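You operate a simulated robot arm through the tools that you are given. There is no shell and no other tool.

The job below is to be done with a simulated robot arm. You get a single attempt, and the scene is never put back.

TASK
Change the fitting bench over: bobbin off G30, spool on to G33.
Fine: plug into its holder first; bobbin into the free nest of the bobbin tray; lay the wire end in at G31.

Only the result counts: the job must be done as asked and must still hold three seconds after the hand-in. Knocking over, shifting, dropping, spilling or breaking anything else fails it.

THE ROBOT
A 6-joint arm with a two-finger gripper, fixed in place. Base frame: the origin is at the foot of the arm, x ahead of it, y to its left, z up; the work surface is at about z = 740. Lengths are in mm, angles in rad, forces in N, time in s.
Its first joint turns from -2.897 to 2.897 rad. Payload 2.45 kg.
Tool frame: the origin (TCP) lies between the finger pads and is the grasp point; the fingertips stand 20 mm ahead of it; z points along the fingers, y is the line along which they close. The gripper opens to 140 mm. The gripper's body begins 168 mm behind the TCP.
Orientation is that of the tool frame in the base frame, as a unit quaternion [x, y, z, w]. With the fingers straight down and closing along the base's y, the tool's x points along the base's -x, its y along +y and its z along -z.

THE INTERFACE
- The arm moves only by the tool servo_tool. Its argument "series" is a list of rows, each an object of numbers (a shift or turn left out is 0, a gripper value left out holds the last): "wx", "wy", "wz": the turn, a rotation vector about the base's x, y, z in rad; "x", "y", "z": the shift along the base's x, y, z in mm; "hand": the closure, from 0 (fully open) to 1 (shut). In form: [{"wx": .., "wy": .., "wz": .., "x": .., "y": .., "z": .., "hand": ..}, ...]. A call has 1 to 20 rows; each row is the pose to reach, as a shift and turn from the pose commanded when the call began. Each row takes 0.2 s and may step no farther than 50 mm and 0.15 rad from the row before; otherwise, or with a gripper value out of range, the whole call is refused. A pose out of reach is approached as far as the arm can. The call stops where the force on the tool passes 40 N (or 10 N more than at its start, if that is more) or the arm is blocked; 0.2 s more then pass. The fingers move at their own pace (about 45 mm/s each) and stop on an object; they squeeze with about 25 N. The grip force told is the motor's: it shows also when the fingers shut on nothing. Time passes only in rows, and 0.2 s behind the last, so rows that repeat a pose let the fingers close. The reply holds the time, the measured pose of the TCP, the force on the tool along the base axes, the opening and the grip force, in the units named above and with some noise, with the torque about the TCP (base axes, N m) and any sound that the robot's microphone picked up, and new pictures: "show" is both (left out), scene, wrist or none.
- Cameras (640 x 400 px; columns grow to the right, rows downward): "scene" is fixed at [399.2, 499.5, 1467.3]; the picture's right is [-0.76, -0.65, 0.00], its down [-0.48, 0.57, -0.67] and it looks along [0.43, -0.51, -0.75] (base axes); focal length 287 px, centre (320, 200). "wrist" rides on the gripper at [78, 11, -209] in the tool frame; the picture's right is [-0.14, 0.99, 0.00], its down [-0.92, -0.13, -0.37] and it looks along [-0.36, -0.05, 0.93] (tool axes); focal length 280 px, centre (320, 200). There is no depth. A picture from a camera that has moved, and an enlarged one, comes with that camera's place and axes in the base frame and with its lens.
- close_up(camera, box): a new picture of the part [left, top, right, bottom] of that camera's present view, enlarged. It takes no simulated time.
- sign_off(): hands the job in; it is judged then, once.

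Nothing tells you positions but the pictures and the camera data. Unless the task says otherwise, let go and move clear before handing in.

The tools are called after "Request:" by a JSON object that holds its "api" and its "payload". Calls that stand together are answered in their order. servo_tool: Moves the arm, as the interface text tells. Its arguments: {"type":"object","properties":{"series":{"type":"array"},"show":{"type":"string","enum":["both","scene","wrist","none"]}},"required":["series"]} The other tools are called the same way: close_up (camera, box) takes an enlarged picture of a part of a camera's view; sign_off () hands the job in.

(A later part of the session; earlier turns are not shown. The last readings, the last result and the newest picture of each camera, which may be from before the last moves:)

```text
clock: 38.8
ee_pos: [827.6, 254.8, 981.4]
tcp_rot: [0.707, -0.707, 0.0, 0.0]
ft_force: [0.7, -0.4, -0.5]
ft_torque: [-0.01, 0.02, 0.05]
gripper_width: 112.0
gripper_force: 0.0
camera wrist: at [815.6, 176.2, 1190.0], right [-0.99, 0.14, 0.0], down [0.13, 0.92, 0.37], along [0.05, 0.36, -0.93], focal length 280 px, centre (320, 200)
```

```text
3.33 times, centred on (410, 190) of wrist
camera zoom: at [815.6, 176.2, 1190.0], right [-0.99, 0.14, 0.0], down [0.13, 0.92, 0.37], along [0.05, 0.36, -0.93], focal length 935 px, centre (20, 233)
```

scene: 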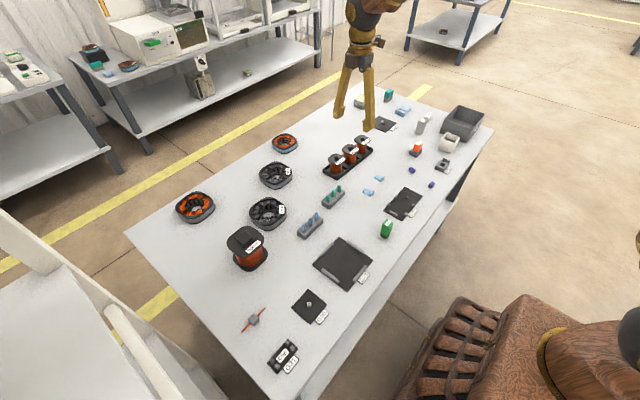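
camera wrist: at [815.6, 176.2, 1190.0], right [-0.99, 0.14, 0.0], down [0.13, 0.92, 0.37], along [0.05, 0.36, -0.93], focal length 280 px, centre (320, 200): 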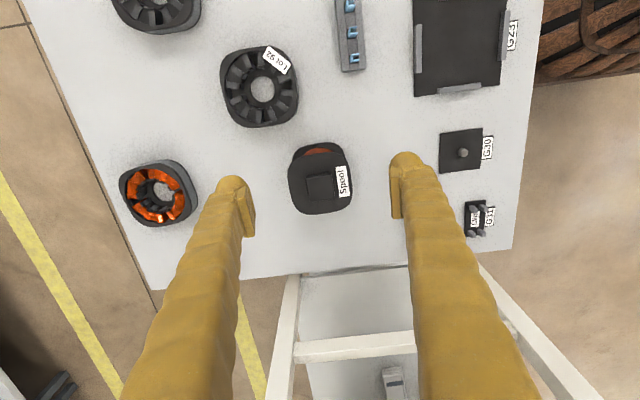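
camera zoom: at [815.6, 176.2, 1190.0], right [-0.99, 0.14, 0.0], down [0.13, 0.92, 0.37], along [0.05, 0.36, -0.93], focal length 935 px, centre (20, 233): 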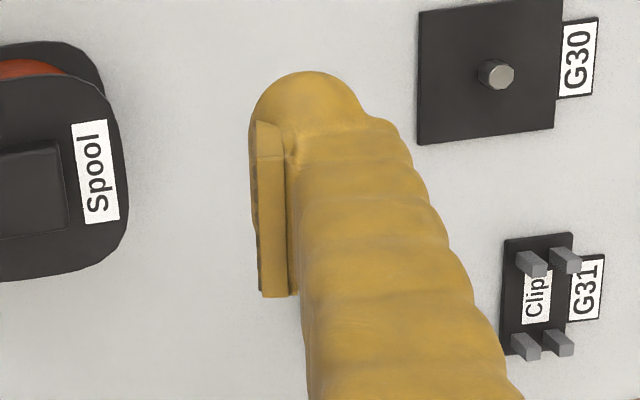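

The finger pads sit around the TCP rather than at the tips, so the flange (about 88 mm) is the better grip than the low knob. I move above the spool centre (832,299) with the fingers wider.

Request:
{"api": "servo_tool", "payload": {"series": [{"x": 2, "y": 20, "z": -20, "hand": 0.08}, {"x": 5.6, "y": 44.6, "z": -40, "hand": 0.08}, {"x": 5.6, "y": 44.6, "z": -70, "hand": 0.08}, {"x": 5.6, "y": 44.6, "z": -85, "hand": 0.08}, {"x": 5.6, "y": 44.6, "z": -85, "hand": 0.08}, {"x": 5.6, "y": 44.6, "z": -85, "hand": 0.08}], "show": "wrist"}}

Request:
{"api": "close_up", "payload": {"camera": "wrist", "box": [240, 110, 400, 230]}}

Request:
{"api": "close_up", "payload": {"camera": "scene", "box": [180, 190, 320, 290]}}

```text
clock: 40.2
ee_pos: [831.4, 299.7, 895.2]
tcp_rot: [-0.707, 0.708, 0.0, 0.0]
ft_force: [-0.3, -0.2, -0.7]
ft_torque: [-0.02, 0.03, -0.02]
gripper_width: 128.9
gripper_force: 0.0
camera wrist: at [820.4, 221.4, 1104.4], right [-0.99, 0.14, 0.0], down [0.13, 0.92, 0.37], along [0.05, 0.36, -0.93], focal length 280 px, centre (320, 200)
```

wrist: 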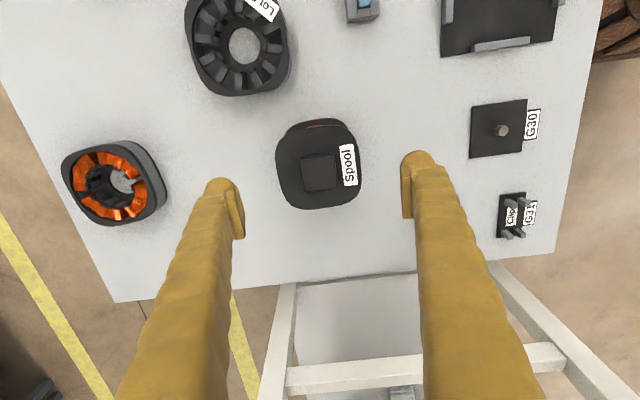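

```text
3.33 times, centred on (320, 170) of wrist
camera zoom: at [820.4, 221.4, 1104.4], right [-0.99, 0.14, 0.0], down [0.13, 0.92, 0.37], along [0.05, 0.36, -0.93], focal length 935 px, centre (320, 300)
```

zoom: 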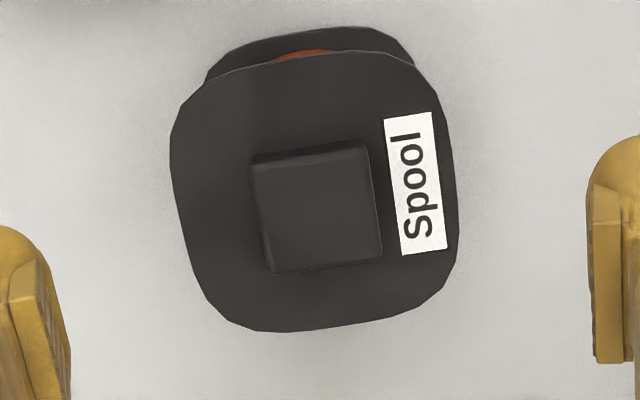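

```text
4.00 times, centred on (250, 240) of scene
camera zoom: at [399.2, 499.5, 1467.3], right [-0.76, -0.65, 0.0], down [-0.48, 0.57, -0.67], along [0.43, -0.51, -0.75], focal length 1147 px, centre (600, 40)
```

zoom: 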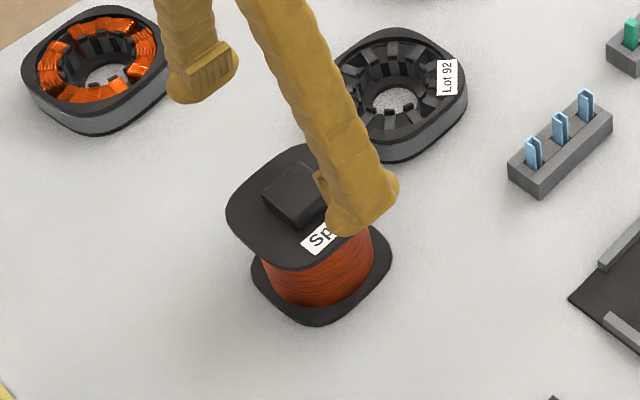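

The spool centre measures (832.2,298.6). I correct by under a millimetre and go down to flange height.

Request:
{"api": "servo_tool", "payload": {"series": [{"x": 0.8, "y": -0.8, "z": -30}, {"x": 0.8, "y": -0.8, "z": -60}, {"x": 0.8, "y": -0.8, "z": -76.4}, {"x": 0.8, "y": -0.8, "z": -76.4}, {"x": 0.8, "y": -0.8, "z": -76.4}], "show": "wrist"}}

Request:
{"api": "close_up", "payload": {"camera": "wrist", "box": [200, 110, 440, 260]}}

Request:
{"api": "close_up", "payload": {"camera": "scene", "box": [200, 210, 300, 290]}}

```text
clock: 41.4
ee_pos: [833.8, 298.1, 819.2]
tcp_rot: [-0.707, 0.707, 0.0, 0.0]
ft_force: [0.6, -0.8, -0.2]
ft_torque: [-0.03, -0.02, -0.01]
gripper_width: 128.8
gripper_force: 0.0
camera wrist: at [822.6, 220.2, 1027.7], right [-0.99, 0.14, 0.0], down [0.13, 0.92, 0.37], along [0.05, 0.36, -0.93], focal length 280 px, centre (320, 200)
```

wrist: 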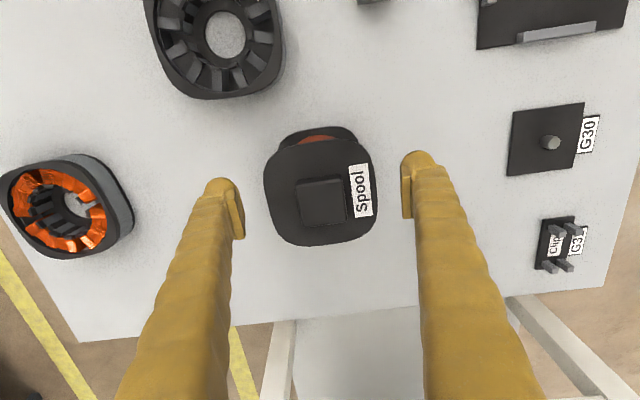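

```text
2.67 times, centred on (320, 185) of wrist
camera zoom: at [822.6, 220.2, 1027.7], right [-0.99, 0.14, 0.0], down [0.13, 0.92, 0.37], along [0.05, 0.36, -0.93], focal length 748 px, centre (320, 240)
```

zoom: 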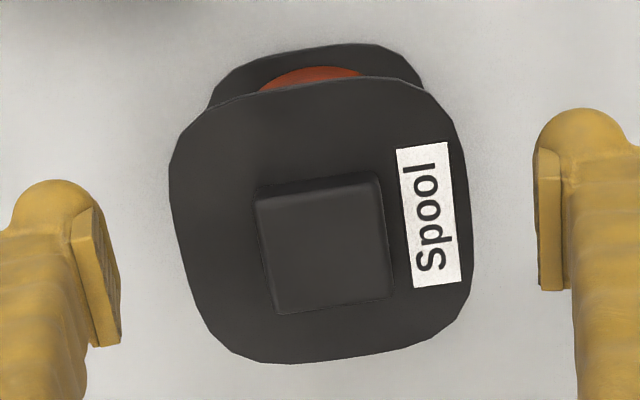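

```text
5.00 times, centred on (250, 250) of scene
camera zoom: at [399.2, 499.5, 1467.3], right [-0.76, -0.65, 0.0], down [-0.48, 0.57, -0.67], along [0.43, -0.51, -0.75], focal length 1434 px, centre (670, -50)
```

zoom: 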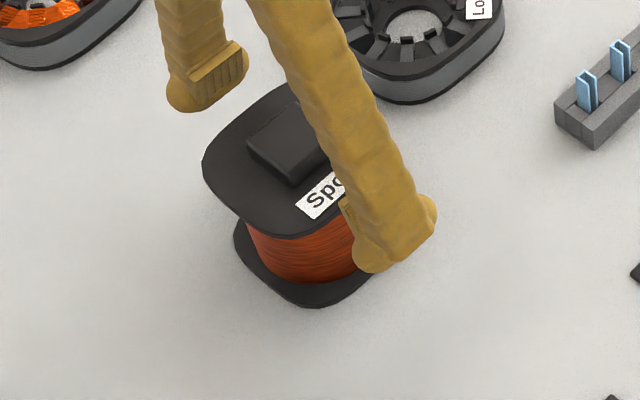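

Request:
{"api": "servo_tool", "payload": {"series": [{"x": -1.6}, {"x": -1.6, "hand": 0.3}, {"x": -1.6, "hand": 0.36}, {"x": -1.6, "hand": 1.0}, {"x": -1.6, "hand": 1.0}, {"x": -1.6, "hand": 1.0}, {"x": -1.6, "hand": 1.0}], "show": "wrist"}}

Request:
{"api": "close_up", "payload": {"camera": "wrist", "box": [200, 110, 440, 260]}}

Request:
{"api": "close_up", "payload": {"camera": "scene", "box": [200, 210, 300, 290]}}

```text
clock: 43.0
ee_pos: [831.5, 298.6, 819.9]
tcp_rot: [-0.707, 0.707, 0.0, 0.0]
ft_force: [4.8, 1.0, 4.3]
ft_torque: [0.02, -0.05, 0.01]
gripper_width: 86.8
gripper_force: 25.0
camera wrist: at [820.6, 220.1, 1027.5], right [-0.99, 0.14, 0.0], down [0.13, 0.92, 0.37], along [0.05, 0.37, -0.93], focal length 280 px, centre (320, 200)
```

wrist: 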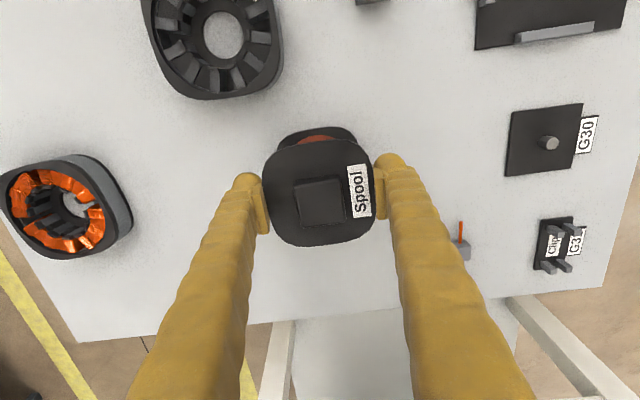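

```text
2.67 times, centred on (320, 185) of wrist
camera zoom: at [820.6, 220.1, 1027.5], right [-0.99, 0.14, 0.0], down [0.13, 0.92, 0.37], along [0.05, 0.37, -0.93], focal length 748 px, centre (320, 240)
```

zoom: 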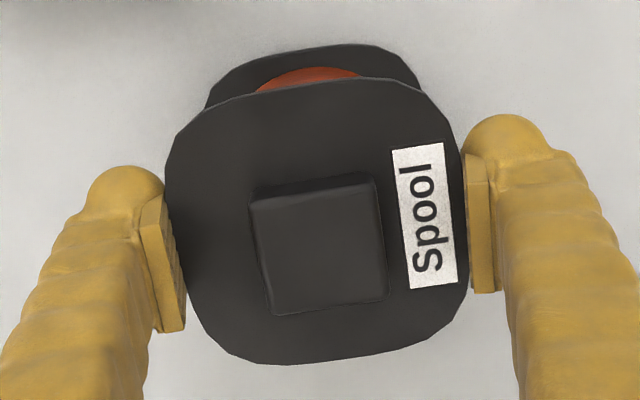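

```text
5.00 times, centred on (250, 250) of scene
camera zoom: at [399.2, 499.5, 1467.3], right [-0.76, -0.65, 0.0], down [-0.48, 0.57, -0.67], along [0.43, -0.51, -0.75], focal length 1434 px, centre (670, -50)
```

zoom: 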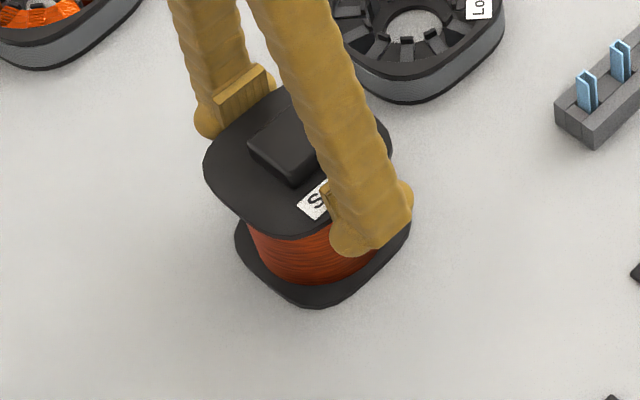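

Gripped at 86.8 mm. I lift it slightly to feel the weight and check it holds.

Request:
{"api": "servo_tool", "payload": {"series": [{"z": 3}, {"z": 7}, {"z": 12}, {"z": 18}, {"z": 25}, {"z": 25}], "show": "wrist"}}

Request:
{"api": "close_up", "payload": {"camera": "scene", "box": [200, 210, 300, 290]}}

Request:
{"api": "close_up", "payload": {"camera": "wrist", "box": [200, 110, 440, 260]}}

```text
clock: 44.4
ee_pos: [832.1, 298.0, 844.1]
tcp_rot: [-0.707, 0.708, 0.0, 0.0]
ft_force: [-1.1, 0.0, -8.6]
ft_torque: [-0.02, 0.01, 0.01]
gripper_width: 86.9
gripper_force: 24.8
camera wrist: at [819.8, 220.4, 1052.2], right [-0.99, 0.14, 0.0], down [0.13, 0.92, 0.37], along [0.05, 0.36, -0.93], focal length 280 px, centre (320, 200)
```

wrist: 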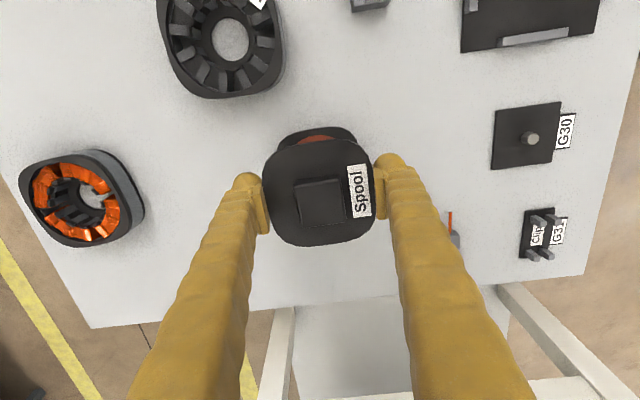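

```text
5.00 times, centred on (250, 250) of scene
camera zoom: at [399.2, 499.5, 1467.3], right [-0.76, -0.65, 0.0], down [-0.48, 0.57, -0.67], along [0.43, -0.51, -0.75], focal length 1434 px, centre (670, -50)
```

zoom: 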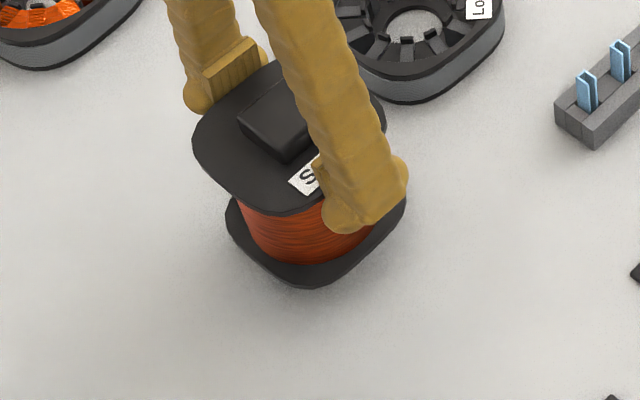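

```text
2.67 times, centred on (320, 185) of wrist
camera zoom: at [819.8, 220.4, 1052.2], right [-0.99, 0.14, 0.0], down [0.13, 0.92, 0.37], along [0.05, 0.36, -0.93], focal length 748 px, centre (320, 240)
```

zoom: 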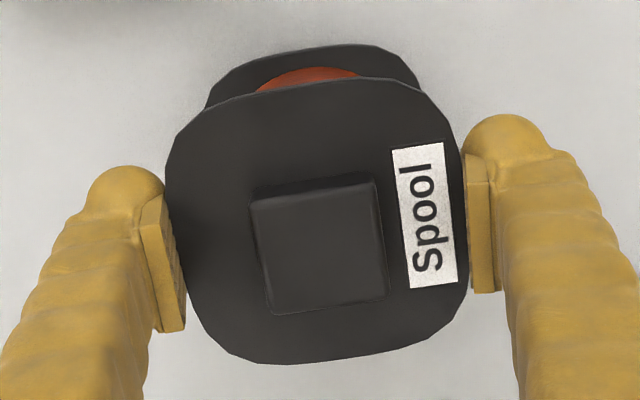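

The spool weighs about 0.9 kg and hangs steady, centred on the tool within 0.3 mm. I raise it and carry it in two legs toward G33.

Request:
{"api": "servo_tool", "payload": {"series": [{"z": 30}, {"z": 60}, {"z": 86}, {"x": 2, "y": -20, "z": 86}, {"x": 4, "y": -50, "z": 86}, {"x": 8, "y": -90, "z": 86}, {"x": 12, "y": -132, "z": 86}, {"x": 16, "y": -175, "z": 86}, {"x": 20, "y": -218, "z": 86}, {"x": 24, "y": -261, "z": 86}, {"x": 28, "y": -304, "z": 86}, {"x": 32, "y": -347, "z": 86}, {"x": 36, "y": -390, "z": 86}, {"x": 39, "y": -425, "z": 86}, {"x": 41, "y": -450, "z": 86}, {"x": 42, "y": -460, "z": 86}, {"x": 42, "y": -460, "z": 86}], "show": "scene"}}

```text
clock: 48.0
ee_pos: [871.1, -161.4, 929.2]
tcp_rot: [0.707, -0.707, 0.0, 0.001]
ft_force: [-0.9, -0.5, -8.2]
ft_torque: [-0.04, -0.01, 0.01]
gripper_width: 86.7
gripper_force: 25.1
```

scene: 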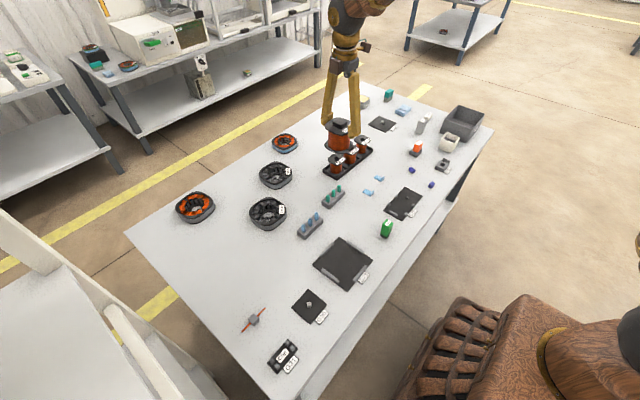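

The spool travels well clear above the bobbins. I continue to a spot 78 mm short of the peg, where the wrist camera can see it.

Request:
{"api": "servo_tool", "payload": {"series": [{"x": 2, "y": -20}, {"x": 4, "y": -50}, {"x": 8, "y": -90}, {"x": 12, "y": -132}, {"x": 16, "y": -175}, {"x": 20, "y": -218}, {"x": 24, "y": -255}, {"x": 26, "y": -275}, {"x": 26, "y": -280}, {"x": 26, "y": -280}, {"x": 26, "y": -280}], "show": "both"}}

Request:
{"api": "close_up", "payload": {"camera": "wrist", "box": [240, 40, 400, 250]}}

Request:
{"api": "close_up", "payload": {"camera": "wrist", "box": [280, 60, 360, 120]}}

```text
clock: 50.4
ee_pos: [899.2, -442.9, 929.0]
tcp_rot: [0.707, -0.707, 0.0, 0.0]
ft_force: [-0.4, 0.2, -8.9]
ft_torque: [-0.02, 0.0, 0.0]
gripper_width: 86.6
gripper_force: 25.1
camera wrist: at [888.0, -520.4, 1138.3], right [-0.99, 0.14, 0.0], down [0.13, 0.92, 0.37], along [0.05, 0.37, -0.93], focal length 280 px, centre (320, 200)
```

scene: 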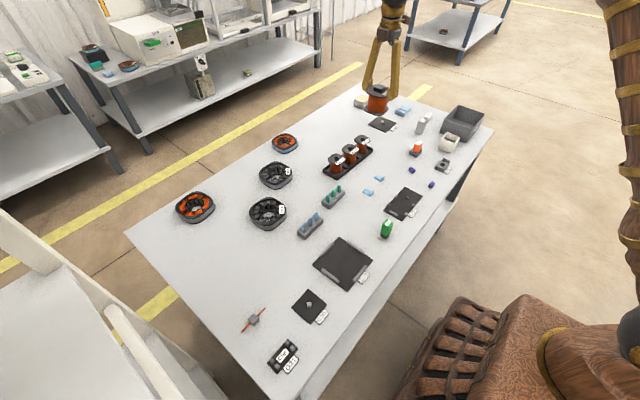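
wrist: 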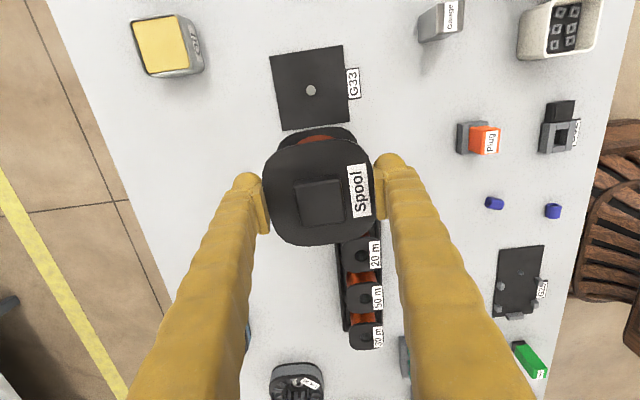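

```text
1.90 times, centred on (320, 145) of wrist
camera zoom: at [888.0, -520.4, 1138.3], right [-0.99, 0.14, 0.0], down [0.13, 0.92, 0.37], along [0.05, 0.37, -0.93], focal length 534 px, centre (320, 305)
```

zoom: 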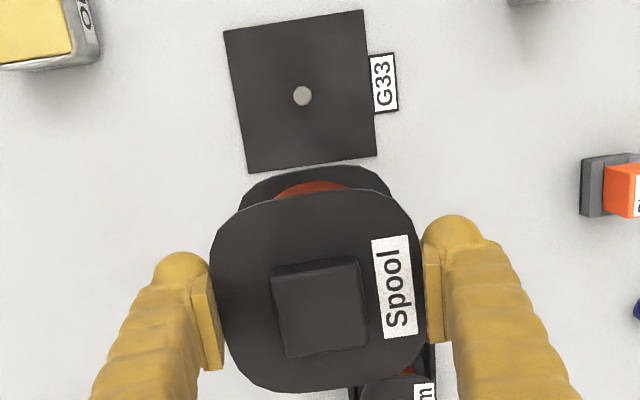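

```text
6.67 times, centred on (320, 90) of wrist
camera zoom: at [888.0, -520.4, 1138.3], right [-0.99, 0.14, 0.0], down [0.13, 0.92, 0.37], along [0.05, 0.37, -0.93], focal length 1869 px, centre (320, 933)
```

zoom: 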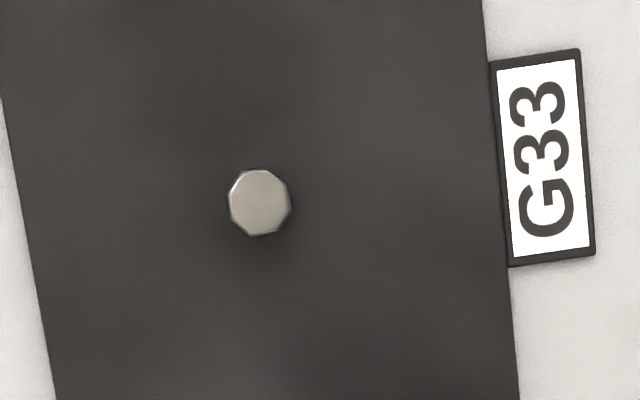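

The peg reads (899.6,-520.4), agreeing with the earlier view. I move the spool over it and check the arm's true position there.

Request:
{"api": "servo_tool", "payload": {"series": [{"x": 0.3, "y": -20}, {"x": 0.3, "y": -50}, {"x": 0.3, "y": -72}, {"x": 0.3, "y": -78.2}, {"x": 0.3, "y": -78.2, "z": -20}, {"x": 0.3, "y": -78.2, "z": -45}, {"x": 0.3, "y": -78.2, "z": -60}, {"x": 0.3, "y": -78.2, "z": -60}, {"x": 0.3, "y": -78.2, "z": -60}], "show": "both"}}

Request:
{"api": "close_up", "payload": {"camera": "scene", "box": [340, 70, 420, 140]}}

Request:
{"api": "close_up", "payload": {"camera": "wrist", "box": [200, 110, 440, 260]}}

```text
clock: 52.4
ee_pos: [898.6, -520.8, 869.3]
tcp_rot: [-0.707, 0.707, 0.0, 0.0]
ft_force: [-0.1, -0.6, -9.2]
ft_torque: [-0.04, -0.02, -0.01]
gripper_width: 86.7
gripper_force: 24.4
camera wrist: at [888.2, -598.4, 1077.9], right [-0.99, 0.14, 0.0], down [0.13, 0.92, 0.37], along [0.05, 0.37, -0.93], focal length 280 px, centre (320, 200)
```

scene: 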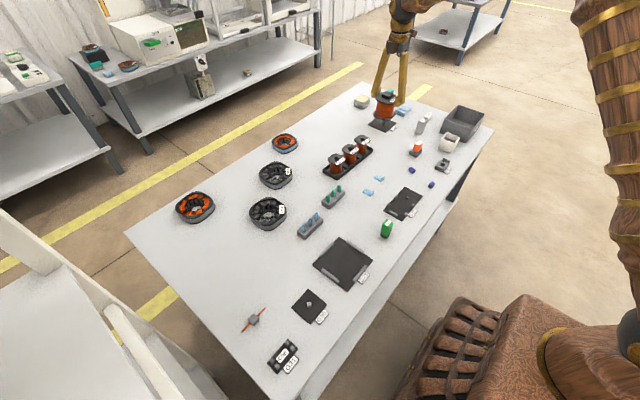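
wrist: 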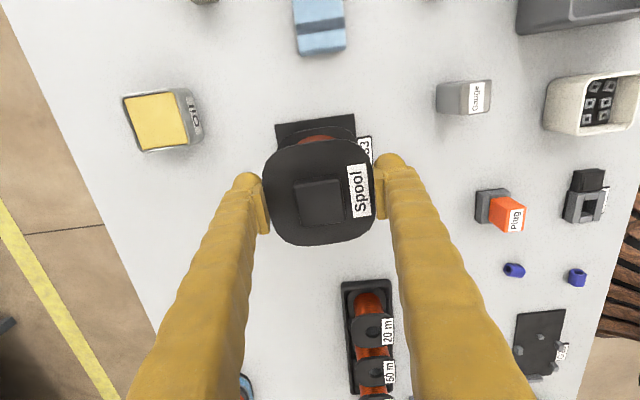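

```text
5.71 times, centred on (380, 105) of scene
camera zoom: at [399.2, 499.5, 1467.3], right [-0.76, -0.65, 0.0], down [-0.48, 0.57, -0.67], along [0.43, -0.51, -0.75], focal length 1638 px, centre (-23, 743)
```

zoom: 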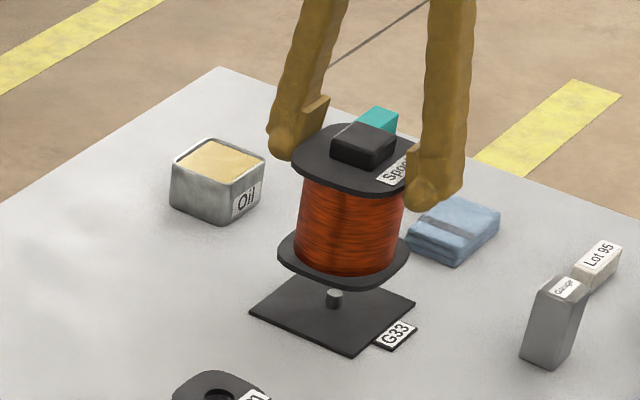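

```text
2.67 times, centred on (320, 185) of wrist
camera zoom: at [888.2, -598.4, 1077.9], right [-0.99, 0.14, 0.0], down [0.13, 0.92, 0.37], along [0.05, 0.37, -0.93], focal length 748 px, centre (320, 240)
```

zoom: 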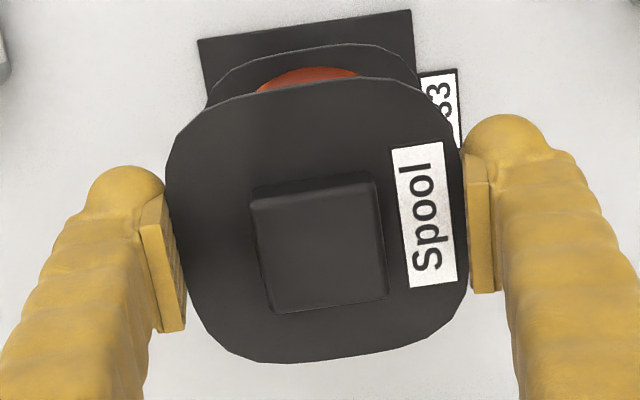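

True position is within 0.3 mm of target. I lower the spool onto the peg in small steps.

Request:
{"api": "servo_tool", "payload": {"series": [{"y": -0.2, "z": -10}, {"y": -0.2, "z": -20}, {"y": -0.2, "z": -26}, {"y": -0.2, "z": -30}, {"y": -0.2, "z": -33}, {"y": -0.2, "z": -36}, {"y": -0.2, "z": -36}], "show": "wrist"}}

Request:
{"api": "close_up", "payload": {"camera": "scene", "box": [340, 70, 420, 140]}}

```text
clock: 54.0
ee_pos: [897.9, -518.5, 832.6]
tcp_rot: [-0.707, 0.707, 0.0, 0.0]
ft_force: [-0.1, -0.8, -9.8]
ft_torque: [-0.02, -0.01, 0.01]
gripper_width: 86.9
gripper_force: 25.1
camera wrist: at [886.7, -597.9, 1041.4], right [-0.99, 0.14, 0.0], down [0.13, 0.92, 0.37], along [0.05, 0.37, -0.93], focal length 280 px, centre (320, 200)
```

wrist: 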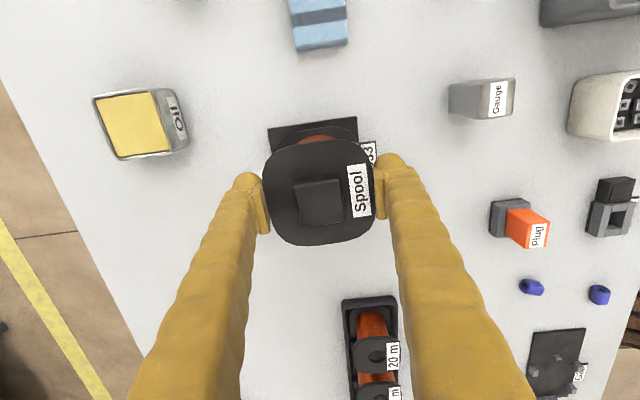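

```text
5.71 times, centred on (380, 105) of scene
camera zoom: at [399.2, 499.5, 1467.3], right [-0.76, -0.65, 0.0], down [-0.48, 0.57, -0.67], along [0.43, -0.51, -0.75], focal length 1638 px, centre (-23, 743)
```

zoom: 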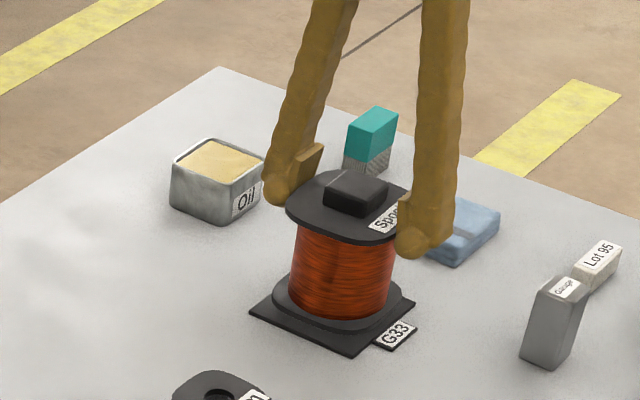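

No contact yet, but the arm has drifted 1.6 mm inward as it went down. I correct that and check before continuing.

Request:
{"api": "servo_tool", "payload": {"series": [{"x": 0.8, "y": -0.4, "z": 2}, {"x": 1.6, "y": -0.7, "z": 2}, {"x": 1.6, "y": -0.7, "z": 2}], "show": "wrist"}}

```text
clock: 54.8
ee_pos: [899.2, -520.4, 835.2]
tcp_rot: [-0.706, 0.708, 0.0, -0.001]
ft_force: [1.0, -0.5, -8.5]
ft_torque: [0.02, -0.01, 0.05]
gripper_width: 86.6
gripper_force: 24.4
camera wrist: at [888.6, -598.9, 1043.8], right [-0.99, 0.14, 0.0], down [0.13, 0.92, 0.37], along [0.05, 0.37, -0.93], focal length 280 px, centre (320, 200)
```

wrist: 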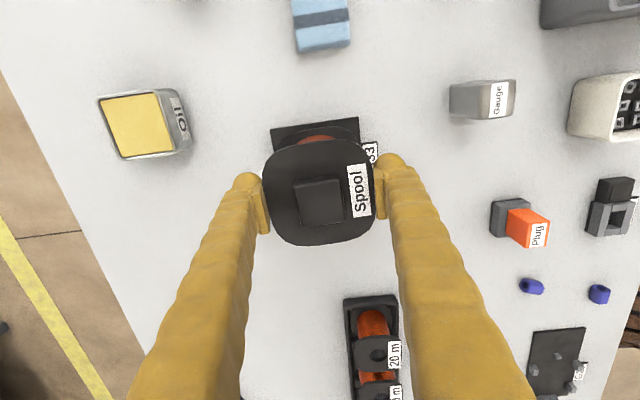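

Now the spool centre matches the peg within 0.4 mm. I continue down onto the plate.

Request:
{"api": "servo_tool", "payload": {"series": [{"z": -3}, {"z": -6}, {"z": -8}, {"z": -10}, {"z": -10}], "show": "wrist"}}

Request:
{"api": "close_up", "payload": {"camera": "scene", "box": [340, 70, 420, 140]}}

```text
clock: 56.0
ee_pos: [899.5, -522.1, 825.0]
tcp_rot: [0.708, -0.706, 0.0, 0.0]
ft_force: [0.5, 1.0, -9.0]
ft_torque: [-0.04, -0.03, -0.01]
gripper_width: 86.7
gripper_force: 24.8
camera wrist: at [889.2, -599.7, 1033.5], right [-0.99, 0.14, 0.0], down [0.13, 0.92, 0.37], along [0.05, 0.37, -0.93], focal length 280 px, centre (320, 200)
```

wrist: 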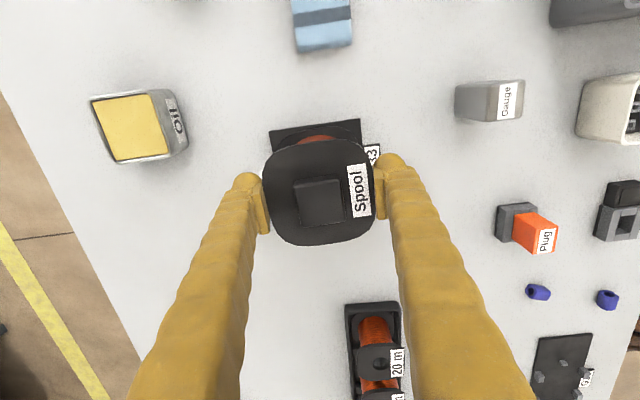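

```text
5.71 times, centred on (380, 105) of scene
camera zoom: at [399.2, 499.5, 1467.3], right [-0.76, -0.65, 0.0], down [-0.48, 0.57, -0.67], along [0.43, -0.51, -0.75], focal length 1638 px, centre (-23, 743)
```

zoom: 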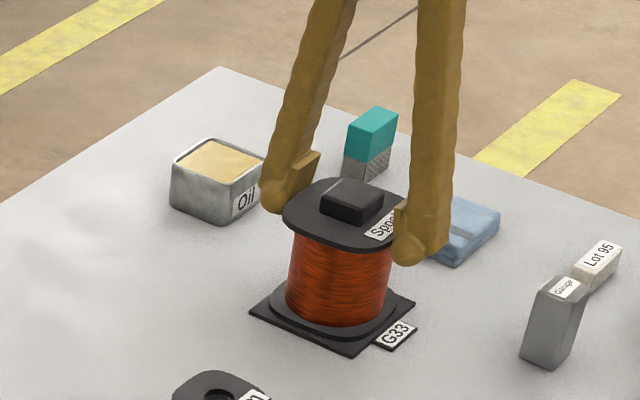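

The bottom is at about z=746, below the peg's top, with no force — the peg is in the bore. I lower the last few millimetres to the plate.

Request:
{"api": "servo_tool", "payload": {"series": [{"x": -0.6, "y": 1.0, "z": -1}, {"x": -0.6, "y": 1.0, "z": -2}, {"x": -0.6, "y": 1.0, "z": -3}, {"x": -0.6, "y": 1.0, "z": -3}], "show": "none"}}

```text
clock: 57.0
ee_pos: [900.3, -520.6, 822.9]
tcp_rot: [-0.706, 0.708, 0.0, 0.0]
ft_force: [-7.7, 4.0, 22.0]
ft_torque: [0.1, 0.22, 0.03]
gripper_width: 86.6
gripper_force: 24.5
```

Contact at the expected height: the spool is on the plate. I ease off 1 mm, then open gently.

Request:
{"api": "servo_tool", "payload": {"series": [{"z": 0.8}, {"z": 1.0}, {"z": 1.0}], "show": "wrist"}}

Request:
{"api": "close_up", "payload": {"camera": "scene", "box": [350, 80, 420, 140]}}

```text
clock: 57.8
ee_pos: [900.6, -521.3, 823.6]
tcp_rot: [-0.707, 0.707, -0.001, 0.001]
ft_force: [3.2, -6.7, 17.0]
ft_torque: [-0.13, -0.11, 0.07]
gripper_width: 87.0
gripper_force: 25.3
camera wrist: at [888.9, -598.6, 1032.7], right [-0.99, 0.14, 0.0], down [0.13, 0.92, 0.37], along [0.05, 0.36, -0.93], focal length 280 px, centre (320, 200)
```

wrist: 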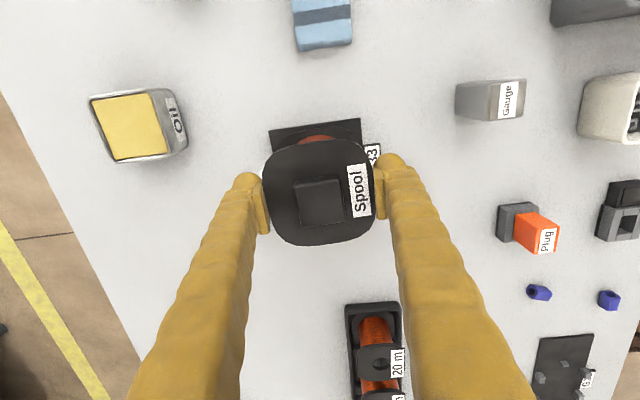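

```text
6.67 times, centred on (385, 110) of scene
camera zoom: at [399.2, 499.5, 1467.3], right [-0.76, -0.65, 0.0], down [-0.48, 0.57, -0.67], along [0.43, -0.51, -0.75], focal length 1912 px, centre (-113, 800)
```

zoom: 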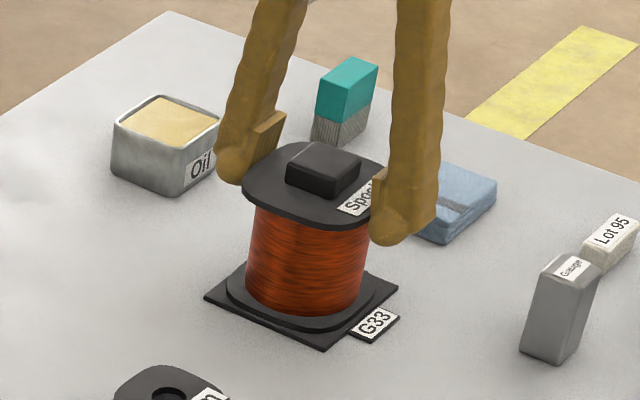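

Request:
{"api": "servo_tool", "payload": {"series": [{"z": 0.6}, {"z": 1.0}, {"z": 1.0}], "show": "none"}}

```text
clock: 58.6
ee_pos: [899.5, -518.8, 823.8]
tcp_rot: [-0.707, 0.707, 0.0, 0.0]
ft_force: [2.7, -3.8, 4.6]
ft_torque: [-0.01, -0.17, -0.02]
gripper_width: 86.8
gripper_force: 24.7
```

The load is now small, so I release and rise straight up.

Request:
{"api": "servo_tool", "payload": {"series": [{"z": 0, "hand": 0.3}, {"z": 0, "hand": 0.22}, {"z": 0, "hand": 0.2}, {"z": 0, "hand": 0.2}, {"z": 15, "hand": 0.2}, {"z": 40, "hand": 0.2}, {"z": 80, "hand": 0.2}, {"z": 110, "hand": 0.2}, {"z": 110, "hand": 0.2}], "show": "both"}}

Request:
{"api": "close_up", "payload": {"camera": "scene", "box": [350, 80, 420, 140]}}

Request:
{"api": "close_up", "payload": {"camera": "wrist", "box": [240, 110, 400, 230]}}

```text
clock: 60.6
ee_pos: [897.9, -518.3, 932.6]
tcp_rot: [-0.707, 0.707, 0.0, 0.0]
ft_force: [-0.3, -0.5, 0.5]
ft_torque: [-0.01, -0.03, 0.0]
gripper_width: 112.3
gripper_force: 0.2
camera wrist: at [887.2, -597.5, 1140.9], right [-0.99, 0.14, 0.0], down [0.13, 0.92, 0.37], along [0.05, 0.37, -0.93], focal length 280 px, centre (320, 200)
```

scene: 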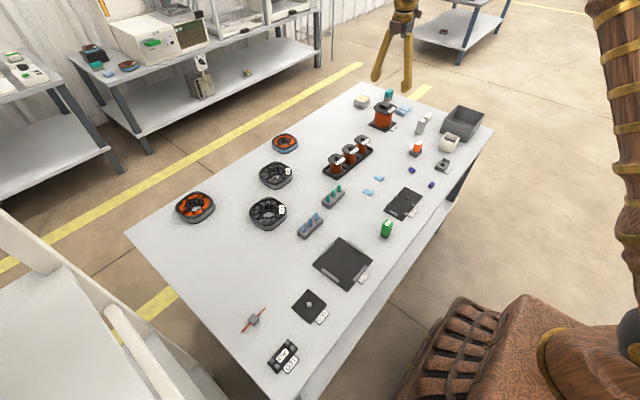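
wrist: 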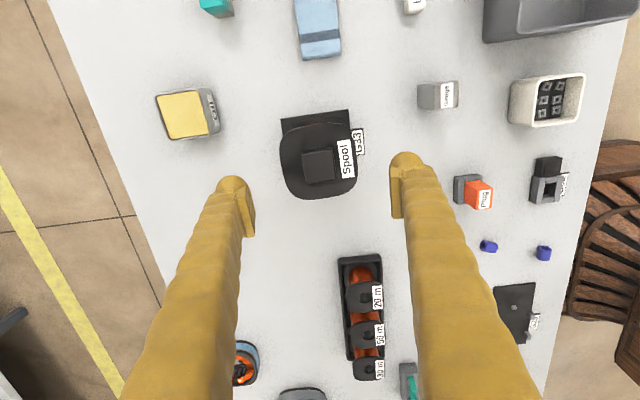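

```text
6.67 times, centred on (385, 110) of scene
camera zoom: at [399.2, 499.5, 1467.3], right [-0.76, -0.65, 0.0], down [-0.48, 0.57, -0.67], along [0.43, -0.51, -0.75], focal length 1912 px, centre (-113, 800)
```

zoom: 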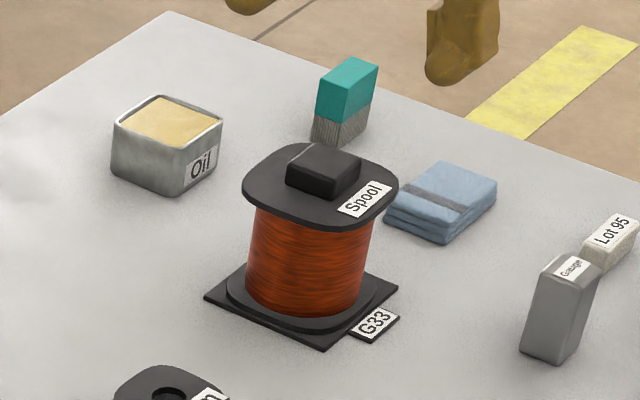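

```text
3.33 times, centred on (320, 170) of wrist
camera zoom: at [887.2, -597.5, 1140.9], right [-0.99, 0.14, 0.0], down [0.13, 0.92, 0.37], along [0.05, 0.37, -0.93], focal length 935 px, centre (320, 300)
```

zoom: 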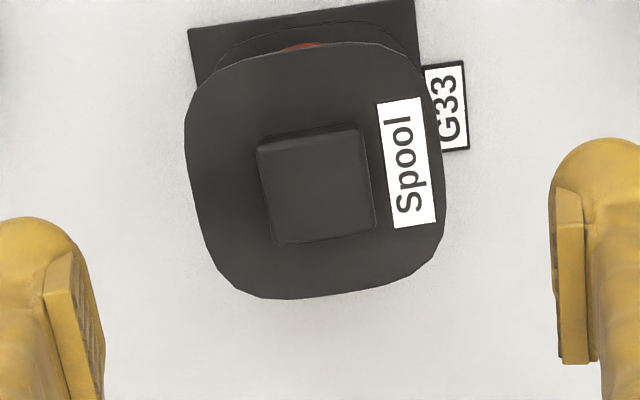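

The spool sits flat and centred on G33. Now for the wire end: I fly back to the other end of the bench.

Request:
{"api": "servo_tool", "payload": {"series": [{"x": -8, "y": 26, "z": 5}, {"x": -21, "y": 67, "z": 10}, {"x": -35, "y": 112, "z": 15}, {"x": -49, "y": 157, "z": 18}, {"x": -63, "y": 202, "z": 18}, {"x": -77, "y": 247, "z": 18}, {"x": -91, "y": 292, "z": 18}, {"x": -105, "y": 337, "z": 18}, {"x": -119, "y": 382, "z": 18}, {"x": -133, "y": 427, "z": 18}, {"x": -147, "y": 472, "z": 18}, {"x": -161, "y": 517, "z": 18}, {"x": -175, "y": 562, "z": 18}, {"x": -189, "y": 607, "z": 18}, {"x": -203, "y": 652, "z": 18}, {"x": -217, "y": 697, "z": 18}, {"x": -231, "y": 742, "z": 18}, {"x": -245, "y": 787, "z": 18}, {"x": -258, "y": 830, "z": 18}, {"x": -268, "y": 859, "z": 18}], "show": "wrist"}}

Request:
{"api": "close_up", "payload": {"camera": "wrist", "box": [230, 140, 390, 260]}}

Request:
{"api": "close_up", "payload": {"camera": "wrist", "box": [330, 180, 410, 240]}}

Request:
{"api": "close_up", "payload": {"camera": "wrist", "box": [230, 160, 310, 220]}}

```text
clock: 64.8
ee_pos: [633.4, 339.0, 953.5]
tcp_rot: [-0.707, 0.707, 0.0, 0.0]
ft_force: [0.1, 0.1, -0.4]
ft_torque: [0.0, -0.03, 0.0]
gripper_width: 111.9
gripper_force: 0.0
camera wrist: at [622.3, 260.4, 1162.0], right [-0.99, 0.14, 0.0], down [0.13, 0.92, 0.37], along [0.05, 0.37, -0.93], focal length 280 px, centre (320, 200)
```

wrist: 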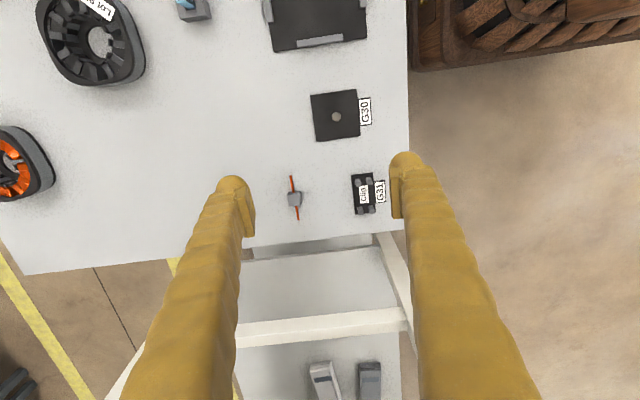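

```text
3.33 times, centred on (310, 200) of wrist
camera zoom: at [622.3, 260.4, 1162.0], right [-0.99, 0.14, 0.0], down [0.13, 0.92, 0.37], along [0.05, 0.37, -0.93], focal length 935 px, centre (353, 200)
```

zoom: 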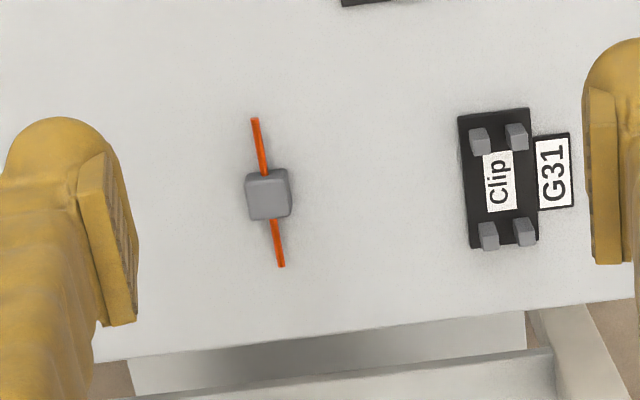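

```text
6.67 times, centred on (370, 210) of wrist
camera zoom: at [622.3, 260.4, 1162.0], right [-0.99, 0.14, 0.0], down [0.13, 0.92, 0.37], along [0.05, 0.37, -0.93], focal length 1869 px, centre (-13, 133)
```

zoom: 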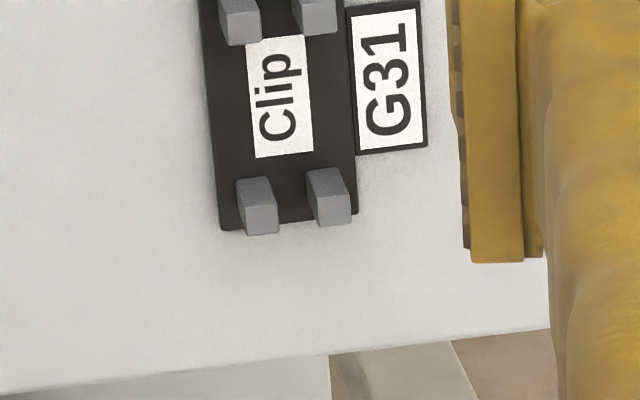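

```text
6.67 times, centred on (270, 190) of wrist
camera zoom: at [622.3, 260.4, 1162.0], right [-0.99, 0.14, 0.0], down [0.13, 0.92, 0.37], along [0.05, 0.37, -0.93], focal length 1869 px, centre (653, 267)
```

zoom: 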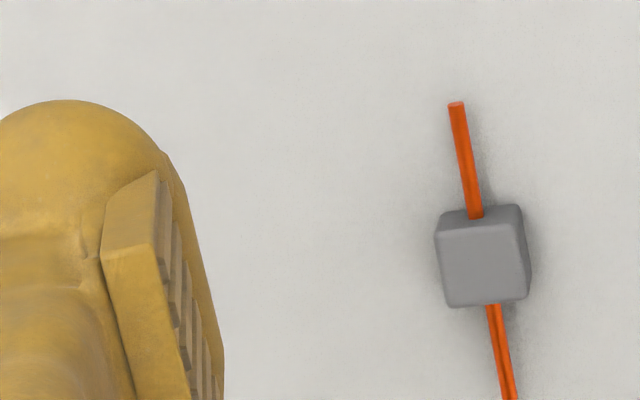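

The wire end is a small cube with the wire along y near (685,415); the clip G31 has four posts near (574,425). I go lower over the clip to measure it well.

Request:
{"api": "servo_tool", "payload": {"series": [{"x": -20, "y": 20, "z": -30, "hand": 0.2}, {"x": -40, "y": 40, "z": -60, "hand": 0.2}, {"x": -57, "y": 60, "z": -90, "hand": 0.2}, {"x": -57, "y": 62, "z": -120, "hand": 0.2}, {"x": -57, "y": 62, "z": -143, "hand": 0.2}, {"x": -57, "y": 62, "z": -143, "hand": 0.2}, {"x": -57, "y": 62, "z": -143, "hand": 0.2}], "show": "wrist"}}

Request:
{"api": "close_up", "payload": {"camera": "wrist", "box": [260, 140, 380, 240]}}

Request:
{"api": "close_up", "payload": {"camera": "scene", "box": [260, 330, 310, 380]}}

Request:
{"api": "close_up", "payload": {"camera": "scene", "box": [235, 300, 275, 340]}}

```text
clock: 66.4
ee_pos: [574.0, 401.5, 808.4]
tcp_rot: [-0.707, 0.707, 0.0, 0.0]
ft_force: [0.8, 0.2, 0.5]
ft_torque: [-0.01, -0.05, -0.01]
gripper_width: 111.9
gripper_force: 0.1
camera wrist: at [563.5, 323.5, 1018.1], right [-0.99, 0.14, 0.0], down [0.13, 0.92, 0.37], along [0.05, 0.36, -0.93], focal length 280 px, centre (320, 200)
```

wrist: 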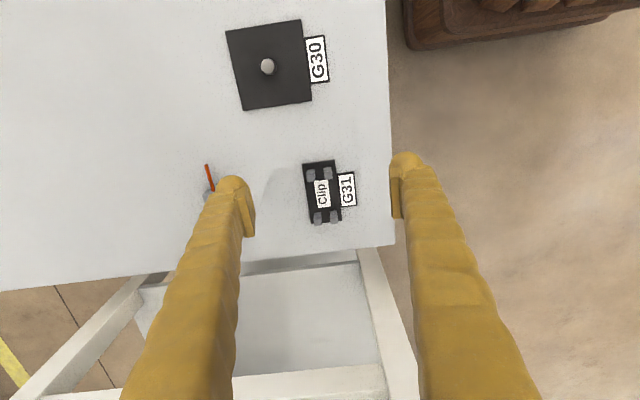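

```text
4.00 times, centred on (320, 190) of wrist
camera zoom: at [563.5, 323.5, 1018.1], right [-0.99, 0.14, 0.0], down [0.13, 0.92, 0.37], along [0.05, 0.36, -0.93], focal length 1122 px, centre (320, 240)
```

zoom: 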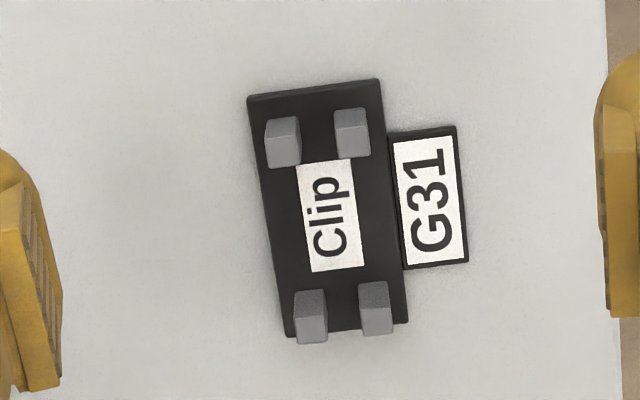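

```text
8.00 times, centred on (285, 355) of scene
camera zoom: at [399.2, 499.5, 1467.3], right [-0.76, -0.65, 0.0], down [-0.48, 0.57, -0.67], along [0.43, -0.51, -0.75], focal length 2294 px, centre (600, -1040)
```

zoom: 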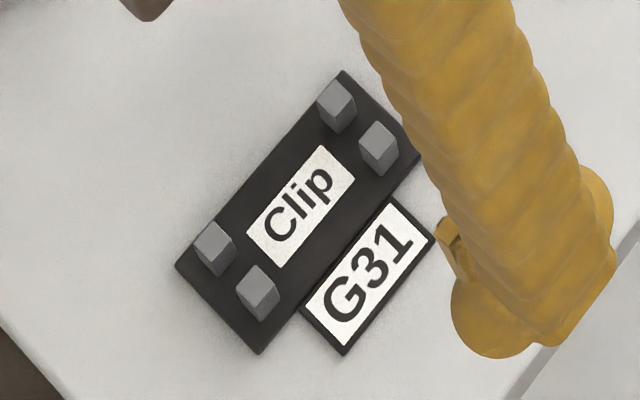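

```text
10.00 times, centred on (255, 320) of scene
camera zoom: at [399.2, 499.5, 1467.3], right [-0.76, -0.65, 0.0], down [-0.48, 0.57, -0.67], along [0.43, -0.51, -0.75], focal length 2867 px, centre (970, -1000)
```

zoom: 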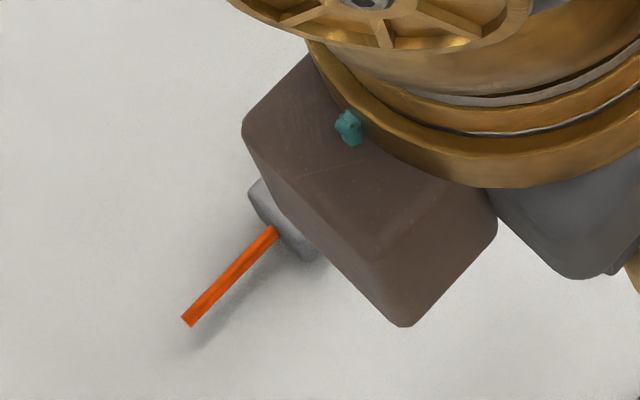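

The clip's channel centre is at (574.8,424.4), 9 mm wide, with post rows 40 mm apart – the 36 mm fingers just fit between. Next I hover above the wire's cube near (684,413).

Request:
{"api": "servo_tool", "payload": {"series": [{"z": 15, "hand": 0.5}, {"x": 30, "y": 3, "z": 21, "hand": 0.5}, {"x": 70, "y": 8, "z": 21, "hand": 0.5}, {"x": 100, "y": 11, "z": 21, "hand": 0.5}, {"x": 109.7, "y": 11.5, "z": 21, "hand": 0.5}, {"x": 109.7, "y": 11.5, "z": 21, "hand": 0.5}, {"x": 109.7, "y": 11.5, "z": 21, "hand": 0.5}], "show": "wrist"}}

Request:
{"api": "close_up", "payload": {"camera": "wrist", "box": [270, 130, 370, 230]}}

Request:
{"api": "close_up", "payload": {"camera": "scene", "box": [230, 290, 290, 340]}}

```text
clock: 68.0
ee_pos: [684.5, 413.1, 830.7]
tcp_rot: [0.707, -0.707, 0.0, 0.0]
ft_force: [0.0, -0.4, -0.3]
ft_torque: [0.01, 0.01, 0.0]
gripper_width: 69.9
gripper_force: 0.1
camera wrist: at [672.9, 334.5, 1038.6], right [-0.99, 0.14, 0.0], down [0.13, 0.92, 0.37], along [0.05, 0.36, -0.93], focal length 280 px, centre (320, 200)
```

wrist: 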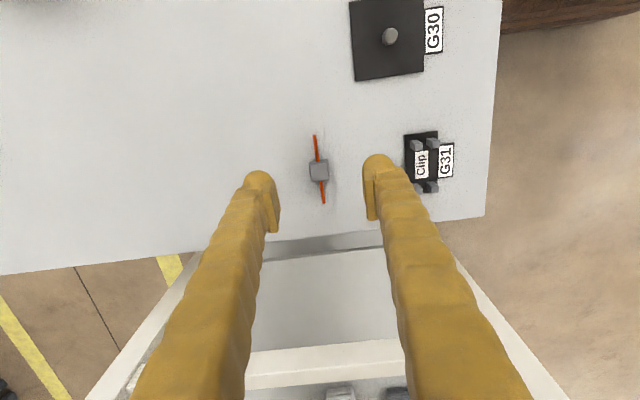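

```text
4.00 times, centred on (320, 180) of wrist
camera zoom: at [672.9, 334.5, 1038.6], right [-0.99, 0.14, 0.0], down [0.13, 0.92, 0.37], along [0.05, 0.36, -0.93], focal length 1122 px, centre (320, 280)
```

zoom: 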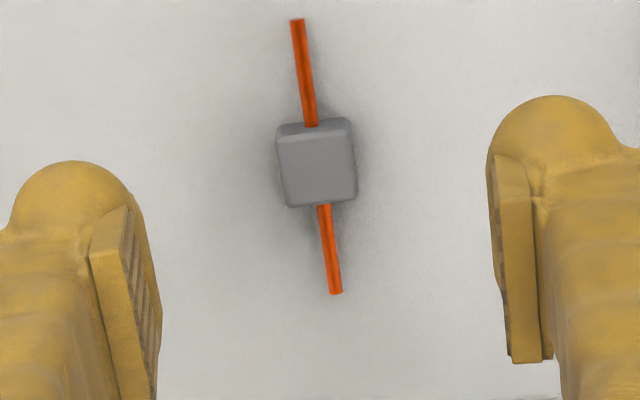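

```text
8.00 times, centred on (260, 315) of scene
camera zoom: at [399.2, 499.5, 1467.3], right [-0.76, -0.65, 0.0], down [-0.48, 0.57, -0.67], along [0.43, -0.51, -0.75], focal length 2294 px, centre (800, -720)
```

zoom: 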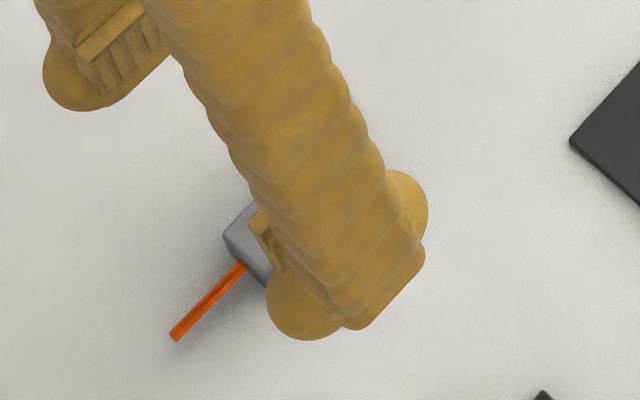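

Request:
{"api": "close_up", "payload": {"camera": "wrist", "box": [355, 140, 415, 230]}}

Request:
{"api": "close_up", "payload": {"camera": "wrist", "box": [235, 155, 295, 245]}}

```text
4.44 times, centred on (385, 185) of wrist
camera zoom: at [672.9, 334.5, 1038.6], right [-0.99, 0.14, 0.0], down [0.13, 0.92, 0.37], along [0.05, 0.36, -0.93], focal length 1246 px, centre (31, 267)
```

zoom: 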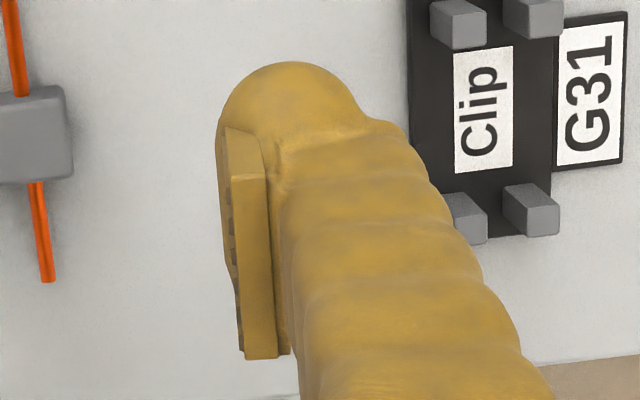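

```text
4.44 times, centred on (265, 200) of wrist
camera zoom: at [672.9, 334.5, 1038.6], right [-0.99, 0.14, 0.0], down [0.13, 0.92, 0.37], along [0.05, 0.36, -0.93], focal length 1246 px, centre (564, 200)
```

zoom: 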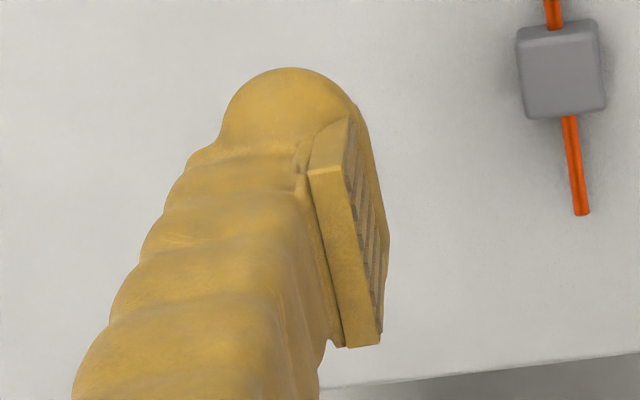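

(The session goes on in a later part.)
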